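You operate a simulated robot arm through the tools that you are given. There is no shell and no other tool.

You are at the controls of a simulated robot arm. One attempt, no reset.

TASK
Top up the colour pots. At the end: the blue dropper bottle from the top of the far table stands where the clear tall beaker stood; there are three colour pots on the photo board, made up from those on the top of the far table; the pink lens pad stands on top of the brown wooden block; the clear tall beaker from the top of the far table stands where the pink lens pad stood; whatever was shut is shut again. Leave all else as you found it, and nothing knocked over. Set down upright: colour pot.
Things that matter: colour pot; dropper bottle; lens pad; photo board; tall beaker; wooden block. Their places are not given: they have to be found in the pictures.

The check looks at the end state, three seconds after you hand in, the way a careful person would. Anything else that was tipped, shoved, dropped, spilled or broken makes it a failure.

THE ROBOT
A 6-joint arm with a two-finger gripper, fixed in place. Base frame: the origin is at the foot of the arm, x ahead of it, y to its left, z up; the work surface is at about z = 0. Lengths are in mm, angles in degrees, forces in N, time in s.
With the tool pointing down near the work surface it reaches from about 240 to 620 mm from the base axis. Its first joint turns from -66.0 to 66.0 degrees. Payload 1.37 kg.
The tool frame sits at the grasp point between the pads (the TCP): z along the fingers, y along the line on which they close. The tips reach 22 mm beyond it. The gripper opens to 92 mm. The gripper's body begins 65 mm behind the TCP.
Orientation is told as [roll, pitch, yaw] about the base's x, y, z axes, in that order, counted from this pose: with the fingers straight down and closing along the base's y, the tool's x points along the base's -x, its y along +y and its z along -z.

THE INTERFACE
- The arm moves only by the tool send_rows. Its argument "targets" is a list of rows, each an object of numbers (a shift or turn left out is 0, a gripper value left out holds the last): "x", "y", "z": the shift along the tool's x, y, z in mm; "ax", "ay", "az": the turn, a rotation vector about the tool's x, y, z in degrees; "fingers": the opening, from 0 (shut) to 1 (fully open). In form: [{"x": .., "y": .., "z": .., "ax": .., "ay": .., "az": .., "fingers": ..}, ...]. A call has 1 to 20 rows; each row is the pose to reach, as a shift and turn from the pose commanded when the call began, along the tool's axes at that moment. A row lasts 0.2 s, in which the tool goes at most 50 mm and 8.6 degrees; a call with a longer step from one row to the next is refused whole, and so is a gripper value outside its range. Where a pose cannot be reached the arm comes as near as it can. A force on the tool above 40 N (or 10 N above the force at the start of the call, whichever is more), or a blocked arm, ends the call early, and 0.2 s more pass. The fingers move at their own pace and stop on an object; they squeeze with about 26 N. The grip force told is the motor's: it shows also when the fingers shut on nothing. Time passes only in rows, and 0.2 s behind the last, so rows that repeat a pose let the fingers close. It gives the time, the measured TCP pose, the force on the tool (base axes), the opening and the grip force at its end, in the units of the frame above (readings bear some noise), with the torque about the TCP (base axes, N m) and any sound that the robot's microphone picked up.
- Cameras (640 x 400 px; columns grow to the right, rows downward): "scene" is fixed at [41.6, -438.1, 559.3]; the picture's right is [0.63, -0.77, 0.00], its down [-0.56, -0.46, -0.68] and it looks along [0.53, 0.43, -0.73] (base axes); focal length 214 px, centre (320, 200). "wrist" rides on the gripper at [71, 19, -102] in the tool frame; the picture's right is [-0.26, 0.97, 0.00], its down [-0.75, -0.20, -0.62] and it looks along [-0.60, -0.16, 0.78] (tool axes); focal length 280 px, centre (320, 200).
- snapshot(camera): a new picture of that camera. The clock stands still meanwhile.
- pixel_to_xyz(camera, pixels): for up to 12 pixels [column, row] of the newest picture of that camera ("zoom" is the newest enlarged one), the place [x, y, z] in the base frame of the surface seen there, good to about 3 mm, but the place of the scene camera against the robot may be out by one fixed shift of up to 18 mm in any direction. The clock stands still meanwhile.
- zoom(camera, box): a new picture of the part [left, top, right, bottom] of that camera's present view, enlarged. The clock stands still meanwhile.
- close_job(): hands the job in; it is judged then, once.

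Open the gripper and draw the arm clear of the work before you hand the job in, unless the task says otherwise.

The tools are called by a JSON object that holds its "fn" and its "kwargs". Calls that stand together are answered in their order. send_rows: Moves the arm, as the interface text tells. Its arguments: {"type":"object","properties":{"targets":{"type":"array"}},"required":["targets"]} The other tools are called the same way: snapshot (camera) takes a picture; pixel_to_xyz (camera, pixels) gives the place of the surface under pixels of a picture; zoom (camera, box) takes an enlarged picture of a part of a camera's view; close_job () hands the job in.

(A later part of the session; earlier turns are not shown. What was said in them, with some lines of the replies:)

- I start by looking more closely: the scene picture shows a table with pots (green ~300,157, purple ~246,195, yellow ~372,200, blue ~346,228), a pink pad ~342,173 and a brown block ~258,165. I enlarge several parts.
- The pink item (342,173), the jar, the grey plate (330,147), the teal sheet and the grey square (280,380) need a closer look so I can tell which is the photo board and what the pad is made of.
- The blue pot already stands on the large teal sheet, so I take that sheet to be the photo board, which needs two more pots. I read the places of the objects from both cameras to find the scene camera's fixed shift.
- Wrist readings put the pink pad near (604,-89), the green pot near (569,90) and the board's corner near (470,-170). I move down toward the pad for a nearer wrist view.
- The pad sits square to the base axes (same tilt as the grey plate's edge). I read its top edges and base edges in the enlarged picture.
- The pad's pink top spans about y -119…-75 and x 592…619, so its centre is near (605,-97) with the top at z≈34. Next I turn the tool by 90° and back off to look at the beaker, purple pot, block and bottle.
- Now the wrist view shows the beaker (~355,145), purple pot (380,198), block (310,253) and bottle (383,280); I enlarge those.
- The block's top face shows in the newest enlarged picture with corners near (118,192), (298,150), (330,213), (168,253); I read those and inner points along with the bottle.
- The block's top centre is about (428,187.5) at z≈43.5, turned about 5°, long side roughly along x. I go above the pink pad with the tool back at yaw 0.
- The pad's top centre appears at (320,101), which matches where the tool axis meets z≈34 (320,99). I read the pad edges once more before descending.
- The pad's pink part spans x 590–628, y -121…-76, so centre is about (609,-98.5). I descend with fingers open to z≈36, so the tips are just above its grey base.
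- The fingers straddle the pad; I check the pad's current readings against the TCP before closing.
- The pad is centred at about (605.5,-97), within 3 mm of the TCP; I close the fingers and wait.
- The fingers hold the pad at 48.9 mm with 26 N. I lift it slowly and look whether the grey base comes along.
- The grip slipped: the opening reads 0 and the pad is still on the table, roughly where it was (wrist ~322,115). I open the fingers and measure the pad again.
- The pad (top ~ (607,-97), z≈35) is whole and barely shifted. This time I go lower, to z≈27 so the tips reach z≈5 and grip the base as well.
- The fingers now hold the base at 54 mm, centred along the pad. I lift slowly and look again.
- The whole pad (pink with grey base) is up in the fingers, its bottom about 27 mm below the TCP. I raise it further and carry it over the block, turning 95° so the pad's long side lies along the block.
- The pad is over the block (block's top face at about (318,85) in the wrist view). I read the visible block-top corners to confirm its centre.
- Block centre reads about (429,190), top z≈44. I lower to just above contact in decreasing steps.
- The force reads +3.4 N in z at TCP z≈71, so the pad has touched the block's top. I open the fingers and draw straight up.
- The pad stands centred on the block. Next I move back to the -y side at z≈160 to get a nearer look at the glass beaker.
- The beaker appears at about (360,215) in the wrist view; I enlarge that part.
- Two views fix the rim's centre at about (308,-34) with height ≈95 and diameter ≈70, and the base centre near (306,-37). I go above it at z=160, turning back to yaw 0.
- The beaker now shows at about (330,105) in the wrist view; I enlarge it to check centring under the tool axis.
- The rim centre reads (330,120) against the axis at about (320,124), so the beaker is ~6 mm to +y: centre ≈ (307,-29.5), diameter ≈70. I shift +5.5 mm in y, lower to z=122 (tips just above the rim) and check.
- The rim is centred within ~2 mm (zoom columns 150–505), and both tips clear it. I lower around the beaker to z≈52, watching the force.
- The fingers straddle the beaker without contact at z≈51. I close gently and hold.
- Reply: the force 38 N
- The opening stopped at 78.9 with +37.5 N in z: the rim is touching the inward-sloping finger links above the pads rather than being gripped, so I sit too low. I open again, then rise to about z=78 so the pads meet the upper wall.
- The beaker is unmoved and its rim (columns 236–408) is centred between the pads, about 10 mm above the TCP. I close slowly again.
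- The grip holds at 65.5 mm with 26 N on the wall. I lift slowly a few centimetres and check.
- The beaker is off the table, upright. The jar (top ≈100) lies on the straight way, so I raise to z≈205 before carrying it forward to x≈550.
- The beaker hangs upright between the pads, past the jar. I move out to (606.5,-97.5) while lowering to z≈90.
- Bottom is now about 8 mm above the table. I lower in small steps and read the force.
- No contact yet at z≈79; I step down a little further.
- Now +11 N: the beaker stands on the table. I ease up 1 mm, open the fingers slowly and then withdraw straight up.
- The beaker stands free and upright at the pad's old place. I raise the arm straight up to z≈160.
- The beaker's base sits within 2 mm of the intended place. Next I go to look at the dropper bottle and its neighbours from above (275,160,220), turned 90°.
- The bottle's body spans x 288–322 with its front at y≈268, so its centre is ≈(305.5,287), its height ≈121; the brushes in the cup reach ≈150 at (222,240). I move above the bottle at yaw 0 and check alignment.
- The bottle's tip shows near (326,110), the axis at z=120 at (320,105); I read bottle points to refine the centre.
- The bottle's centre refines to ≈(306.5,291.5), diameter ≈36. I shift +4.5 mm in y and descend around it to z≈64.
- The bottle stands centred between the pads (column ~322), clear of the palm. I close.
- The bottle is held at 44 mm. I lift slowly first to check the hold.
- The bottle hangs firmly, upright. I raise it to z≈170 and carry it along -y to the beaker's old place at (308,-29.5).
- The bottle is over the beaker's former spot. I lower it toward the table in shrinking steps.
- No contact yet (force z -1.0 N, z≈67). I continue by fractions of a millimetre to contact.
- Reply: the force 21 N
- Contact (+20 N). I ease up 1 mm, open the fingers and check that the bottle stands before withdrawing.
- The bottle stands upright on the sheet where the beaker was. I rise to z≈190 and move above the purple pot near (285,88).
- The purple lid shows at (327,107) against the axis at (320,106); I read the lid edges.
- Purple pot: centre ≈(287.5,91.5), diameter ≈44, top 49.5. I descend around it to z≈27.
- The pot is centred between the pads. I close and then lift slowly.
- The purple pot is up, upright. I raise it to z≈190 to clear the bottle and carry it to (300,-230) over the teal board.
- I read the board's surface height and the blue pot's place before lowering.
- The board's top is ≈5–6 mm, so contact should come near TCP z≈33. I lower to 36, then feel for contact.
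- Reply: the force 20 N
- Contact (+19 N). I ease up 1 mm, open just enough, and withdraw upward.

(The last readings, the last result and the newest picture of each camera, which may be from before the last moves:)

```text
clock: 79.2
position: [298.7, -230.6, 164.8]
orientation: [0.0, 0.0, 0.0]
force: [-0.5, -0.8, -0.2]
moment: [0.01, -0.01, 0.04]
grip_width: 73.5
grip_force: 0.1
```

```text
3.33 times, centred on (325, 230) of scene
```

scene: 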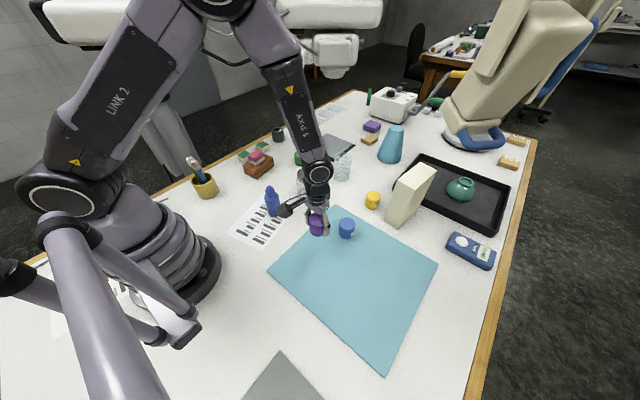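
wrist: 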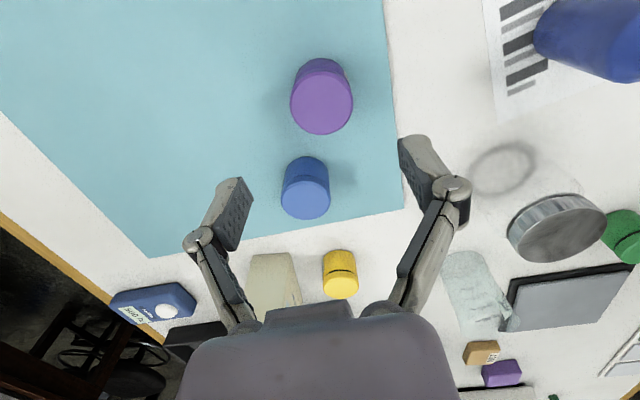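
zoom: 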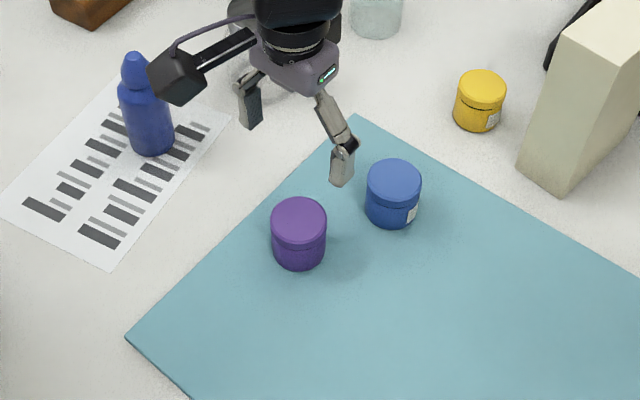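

The purple pot stands upright on the board beside the blue one. I now move over the green pot near (560,90), opening fully.

{"fn": "send_rows", "kwargs": {"targets": [{"x": -12, "y": 15, "fingers": 1}, {"x": -36, "y": 45}, {"x": -64, "y": 80}, {"x": -92, "y": 115}, {"x": -120, "y": 150}, {"x": -148, "y": 185}, {"x": -176, "y": 220}, {"x": -204, "y": 255}, {"x": -232, "y": 290}, {"x": -248, "y": 310}, {"x": -258, "y": 320}, {"x": -258, "y": 320}]}}

{"fn": "snapshot", "kwargs": {"camera": "wrist"}}

```text
clock: 81.8
position: [557.5, 87.0, 164.0]
orientation: [0.0, 0.0, -0.1]
force: [-0.7, -0.5, 0.4]
moment: [-0.03, 0.0, 0.01]
grip_width: 91.9
grip_force: 0.1
```

```text
taken
```

wrist: 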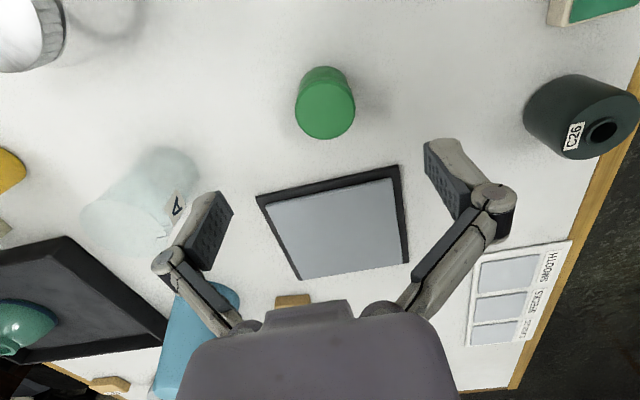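

The green lid appears at about (325,107). I read its edges to centre the gripper.

{"fn": "pixel_to_xyz", "kwargs": {"camera": "wrist", "pixels": [[325, 108], [297, 110], [353, 104], [321, 83], [329, 136], [297, 95], [350, 82], [320, 70]]}}

```text
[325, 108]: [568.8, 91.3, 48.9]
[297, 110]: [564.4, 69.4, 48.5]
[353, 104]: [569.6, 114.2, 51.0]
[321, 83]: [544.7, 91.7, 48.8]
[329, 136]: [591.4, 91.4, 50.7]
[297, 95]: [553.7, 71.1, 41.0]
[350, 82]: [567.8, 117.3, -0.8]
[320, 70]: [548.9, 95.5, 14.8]
```

Green pot centre ≈(567,91.8), top ≈49.5. I shift there and descend around it to z≈27.

{"fn": "send_rows", "kwargs": {"targets": [{"x": -5, "y": 1.8, "z": 20}, {"x": -9, "y": 1.8, "z": 50}, {"x": -9, "y": 1.8, "z": 80}, {"x": -9, "y": 1.8, "z": 105}, {"x": -9, "y": 1.8, "z": 123}, {"x": -9, "y": 1.8, "z": 133}, {"x": -9, "y": 1.8, "z": 137}, {"x": -9, "y": 1.8, "z": 137}]}}

{"fn": "snapshot", "kwargs": {"camera": "wrist"}}

{"fn": "zoom", "kwargs": {"camera": "scene", "box": [250, 100, 370, 200]}}

```text
clock: 83.6
position: [566.7, 90.3, 26.7]
orientation: [-0.1, 0.1, 0.0]
force: [0.1, -0.5, 0.2]
moment: [0.05, 0.04, -0.03]
grip_width: 92.1
grip_force: 0.1
```

```text
taken
```

wrist: 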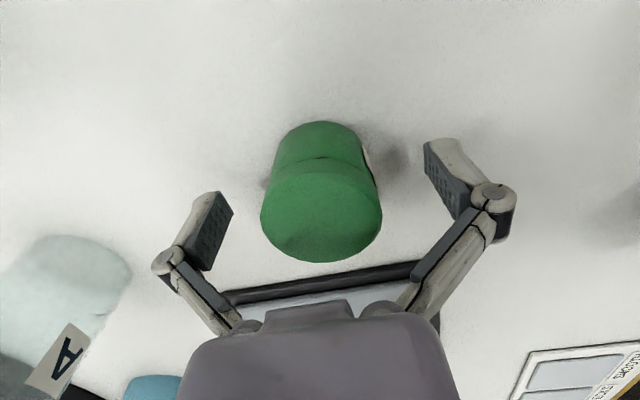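

```text
4.00 times, centred on (310, 150) of scene
```

zoom: 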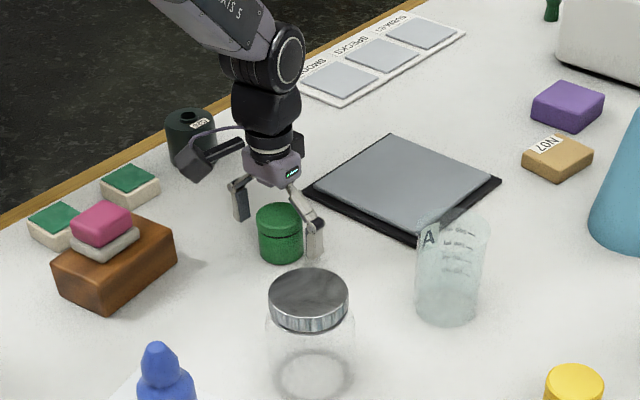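

The green pot is centred between the pads, same picture as the purple one. I close and lift.

{"fn": "send_rows", "kwargs": {"targets": [{"fingers": 0.7}, {"fingers": 0.55}, {"fingers": 0.3}, {"fingers": 0}, {"fingers": 0}, {"fingers": 0}, {"fingers": 0}, {"z": -2}, {"z": -6}, {"z": -14}, {"z": -25}, {"z": -25}]}}

{"fn": "snapshot", "kwargs": {"camera": "wrist"}}

```text
clock: 86.2
position: [565.4, 90.8, 53.1]
orientation: [0.0, 0.0, 0.1]
force: [-0.5, -0.2, -1.0]
moment: [0.04, 0.01, 0.02]
grip_width: 47.5
grip_force: 25.9
```

```text
taken
```

wrist: 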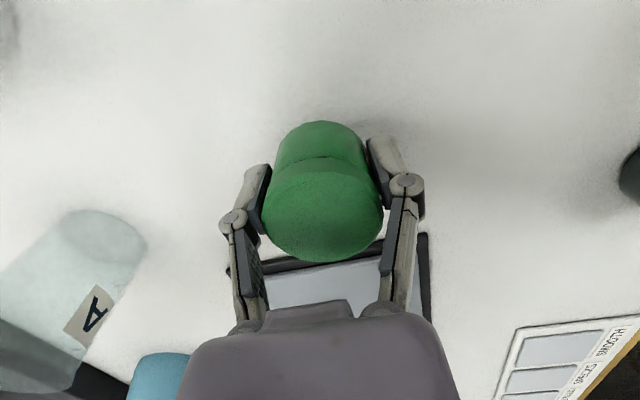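

The green pot is held upright at 47.5 mm. I raise it to z≈170 and carry it to (290,-340) over the board.

{"fn": "send_rows", "kwargs": {"targets": [{"z": -35}, {"z": -78}, {"z": -118}, {"x": 10, "y": -15, "z": -118}, {"x": 30, "y": -46, "z": -118}, {"x": 53, "y": -82, "z": -118}, {"x": 76, "y": -118, "z": -118}, {"x": 99, "y": -154, "z": -118}, {"x": 122, "y": -190, "z": -118}, {"x": 145, "y": -226, "z": -118}, {"x": 168, "y": -262, "z": -118}, {"x": 191, "y": -298, "z": -118}, {"x": 214, "y": -334, "z": -118}, {"x": 237, "y": -370, "z": -118}, {"x": 257, "y": -401, "z": -118}, {"x": 270, "y": -421, "z": -118}, {"x": 277, "y": -431.8, "z": -118}, {"x": 277, "y": -431.8, "z": -118}]}}

{"fn": "snapshot", "kwargs": {"camera": "wrist"}}

{"fn": "snapshot", "kwargs": {"camera": "scene"}}

```text
clock: 90.0
position: [289.3, -340.3, 170.7]
orientation: [0.0, 0.0, 0.0]
force: [-0.3, -0.9, -1.4]
moment: [0.01, -0.03, 0.01]
grip_width: 47.5
grip_force: 26.2
```

```text
taken
```

wrist: 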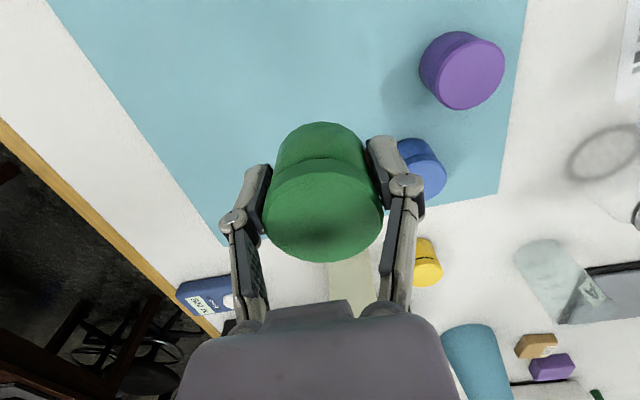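

```text
taken
```

scene: 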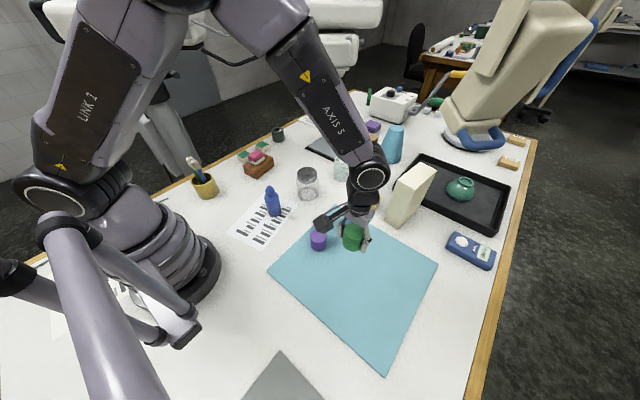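

The green pot hangs clear of the purple and blue ones over the board. I lower to z≈36, then feel for contact.

{"fn": "send_rows", "kwargs": {"targets": [{"z": 35}, {"z": 70}, {"z": 98}, {"z": 118}, {"z": 129}, {"z": 134}, {"z": 134}]}}

{"fn": "send_rows", "kwargs": {"targets": [{"z": 0.7}, {"z": 1.4}, {"z": 2}, {"z": 2}]}}

```text
clock: 91.6
position: [289.4, -341.1, 37.4]
orientation: [0.0, 0.0, 0.0]
force: [-0.1, 0.1, -0.5]
moment: [-0.02, 0.0, -0.04]
grip_width: 47.0
grip_force: 25.1
```

```text
clock: 92.6
position: [290.0, -340.7, 35.1]
orientation: [-0.1, 0.0, 0.1]
force: [-5.2, 3.1, 18.6]
moment: [0.09, 0.06, -0.12]
grip_width: 47.4
grip_force: 26.1
```

Contact (+18.6 N). I ease up, open to 0.8 and withdraw straight up.

{"fn": "send_rows", "kwargs": {"targets": [{"z": -1}, {"z": -1.2}, {"z": -1.2, "fingers": 0.6}, {"z": -1.2, "fingers": 0.75}, {"z": -1.2, "fingers": 0.8}, {"z": -1.2, "fingers": 0.8}, {"z": -20}, {"z": -50}, {"z": -90}, {"z": -130}, {"z": -170}, {"z": -170}]}}

{"fn": "snapshot", "kwargs": {"camera": "wrist"}}

{"fn": "zoom", "kwargs": {"camera": "scene", "box": [250, 170, 450, 300]}}

```text
clock: 95.2
position: [288.6, -340.5, 205.4]
orientation: [0.0, 0.0, 0.0]
force: [-0.4, -0.2, -0.2]
moment: [-0.01, -0.01, 0.0]
grip_width: 73.7
grip_force: 0.0
```

```text
taken
```

wrist: 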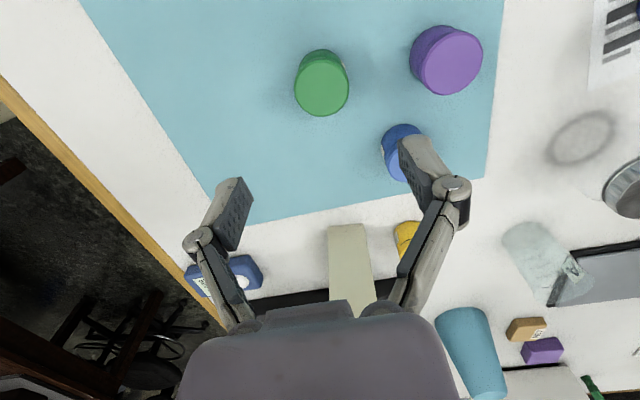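

```text
3.08 times, centred on (350, 235) of scene
```

zoom: 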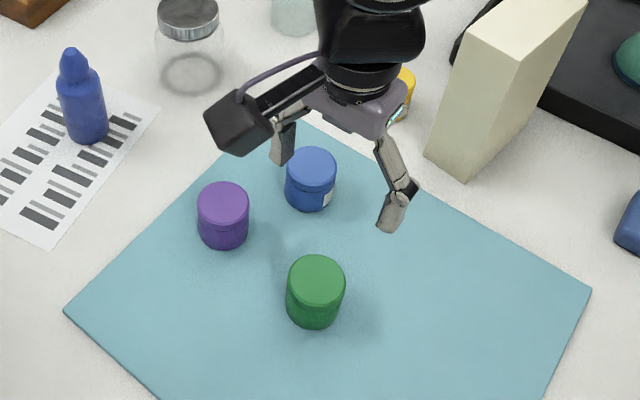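

Three pots now stand upright on the teal board. I draw the arm back to about its starting pose, high and open, and take a last look.

{"fn": "send_rows", "kwargs": {"targets": [{"z": -30, "fingers": 1}, {"z": -64}, {"x": -15, "y": 36, "z": -64}, {"x": -30, "y": 74, "z": -64}, {"x": -46, "y": 112, "z": -64}, {"x": -62, "y": 150, "z": -64}, {"x": -78, "y": 190, "z": -64}, {"x": -94, "y": 230, "z": -64}, {"x": -110, "y": 270, "z": -64}, {"x": -126, "y": 310, "z": -64}, {"x": -142, "y": 350, "z": -64}, {"x": -158, "y": 388, "z": -64}, {"x": -169, "y": 415, "z": -64}, {"x": -169, "y": 415, "z": -64}]}}

{"fn": "snapshot", "kwargs": {"camera": "scene"}}

{"fn": "snapshot", "kwargs": {"camera": "wrist"}}

{"fn": "zoom", "kwargs": {"camera": "scene", "box": [180, 110, 400, 260]}}

```text
clock: 98.2
position: [459.5, 74.1, 268.9]
orientation: [0.0, 0.1, -0.1]
force: [0.3, 0.1, 0.4]
moment: [0.0, 0.0, 0.02]
grip_width: 91.9
grip_force: 0.0
```

```text
taken
```

scene: 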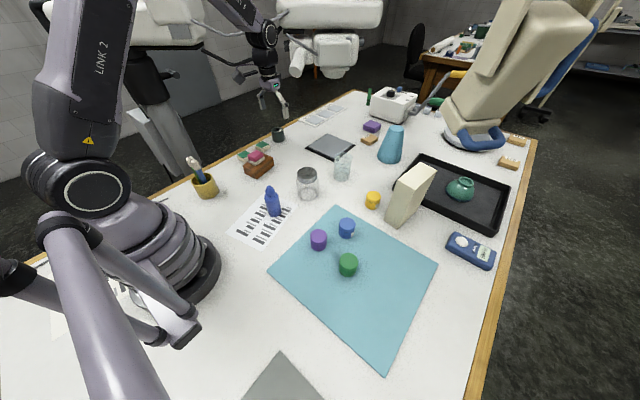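

```text
taken
```

wrist: 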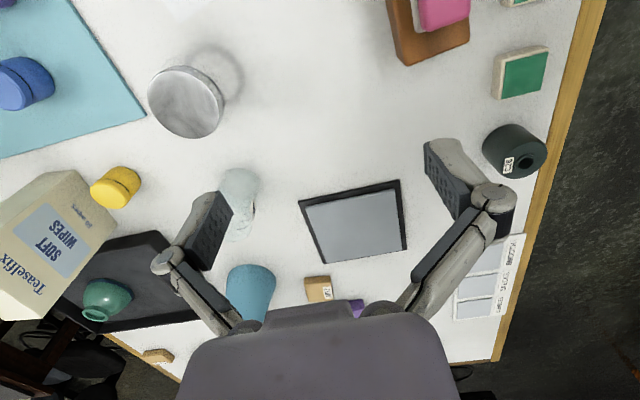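

```text
2.67 times, centred on (290, 185) of scene
```

zoom: 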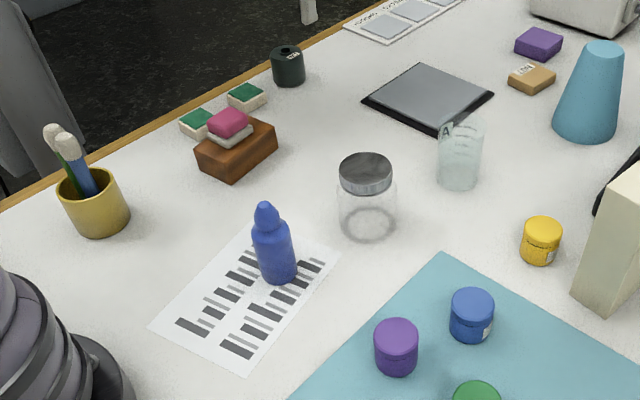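

The last pictures show the pad on the block (258,160), the bottle on the sheet (272,200), and the beaker at the pad's old spot (343,165). Three pots stand upright on the board (318,239; 346,228; 348,264), the jar is still lidded, and everything else is unchanged. The arm is clear and open, so I hand the job in.

{"fn": "close_job", "kwargs": {}}

```text
The job is handed in.
```

I handed the job in. The last pictures show every item in its place and upright, and I have had no verdict from the check.

- **Lens pad:** it stands centred on the brown wooden block. My first grip slipped off it, so I took hold again lower down, by its grey base.
- **Tall beaker:** it stands where the pad was, at about (606, -98), within 2 mm by the wrist camera. My first close caught its rim against the finger links, so I opened and gripped higher. It did not move.
- **Dropper bottle:** it stands where the beaker was, at about (308, -30), on the printed sheet.
- **Colour pots:** purple, green and blue are on the large teal sheet, upright. The blue one was already there, and the yellow pot stays where it was.
- **Shut things:** nothing was opened; the jar still has its lid on.

I took the teal sheet to be the photo board, because a pot already stood on it and the other boards I could see were out of the arm's reach. I also took "the far table" to be the table the arm works on. The task named neither, so these are the points most open to doubt.

The arm is back near its starting pose with the gripper open.
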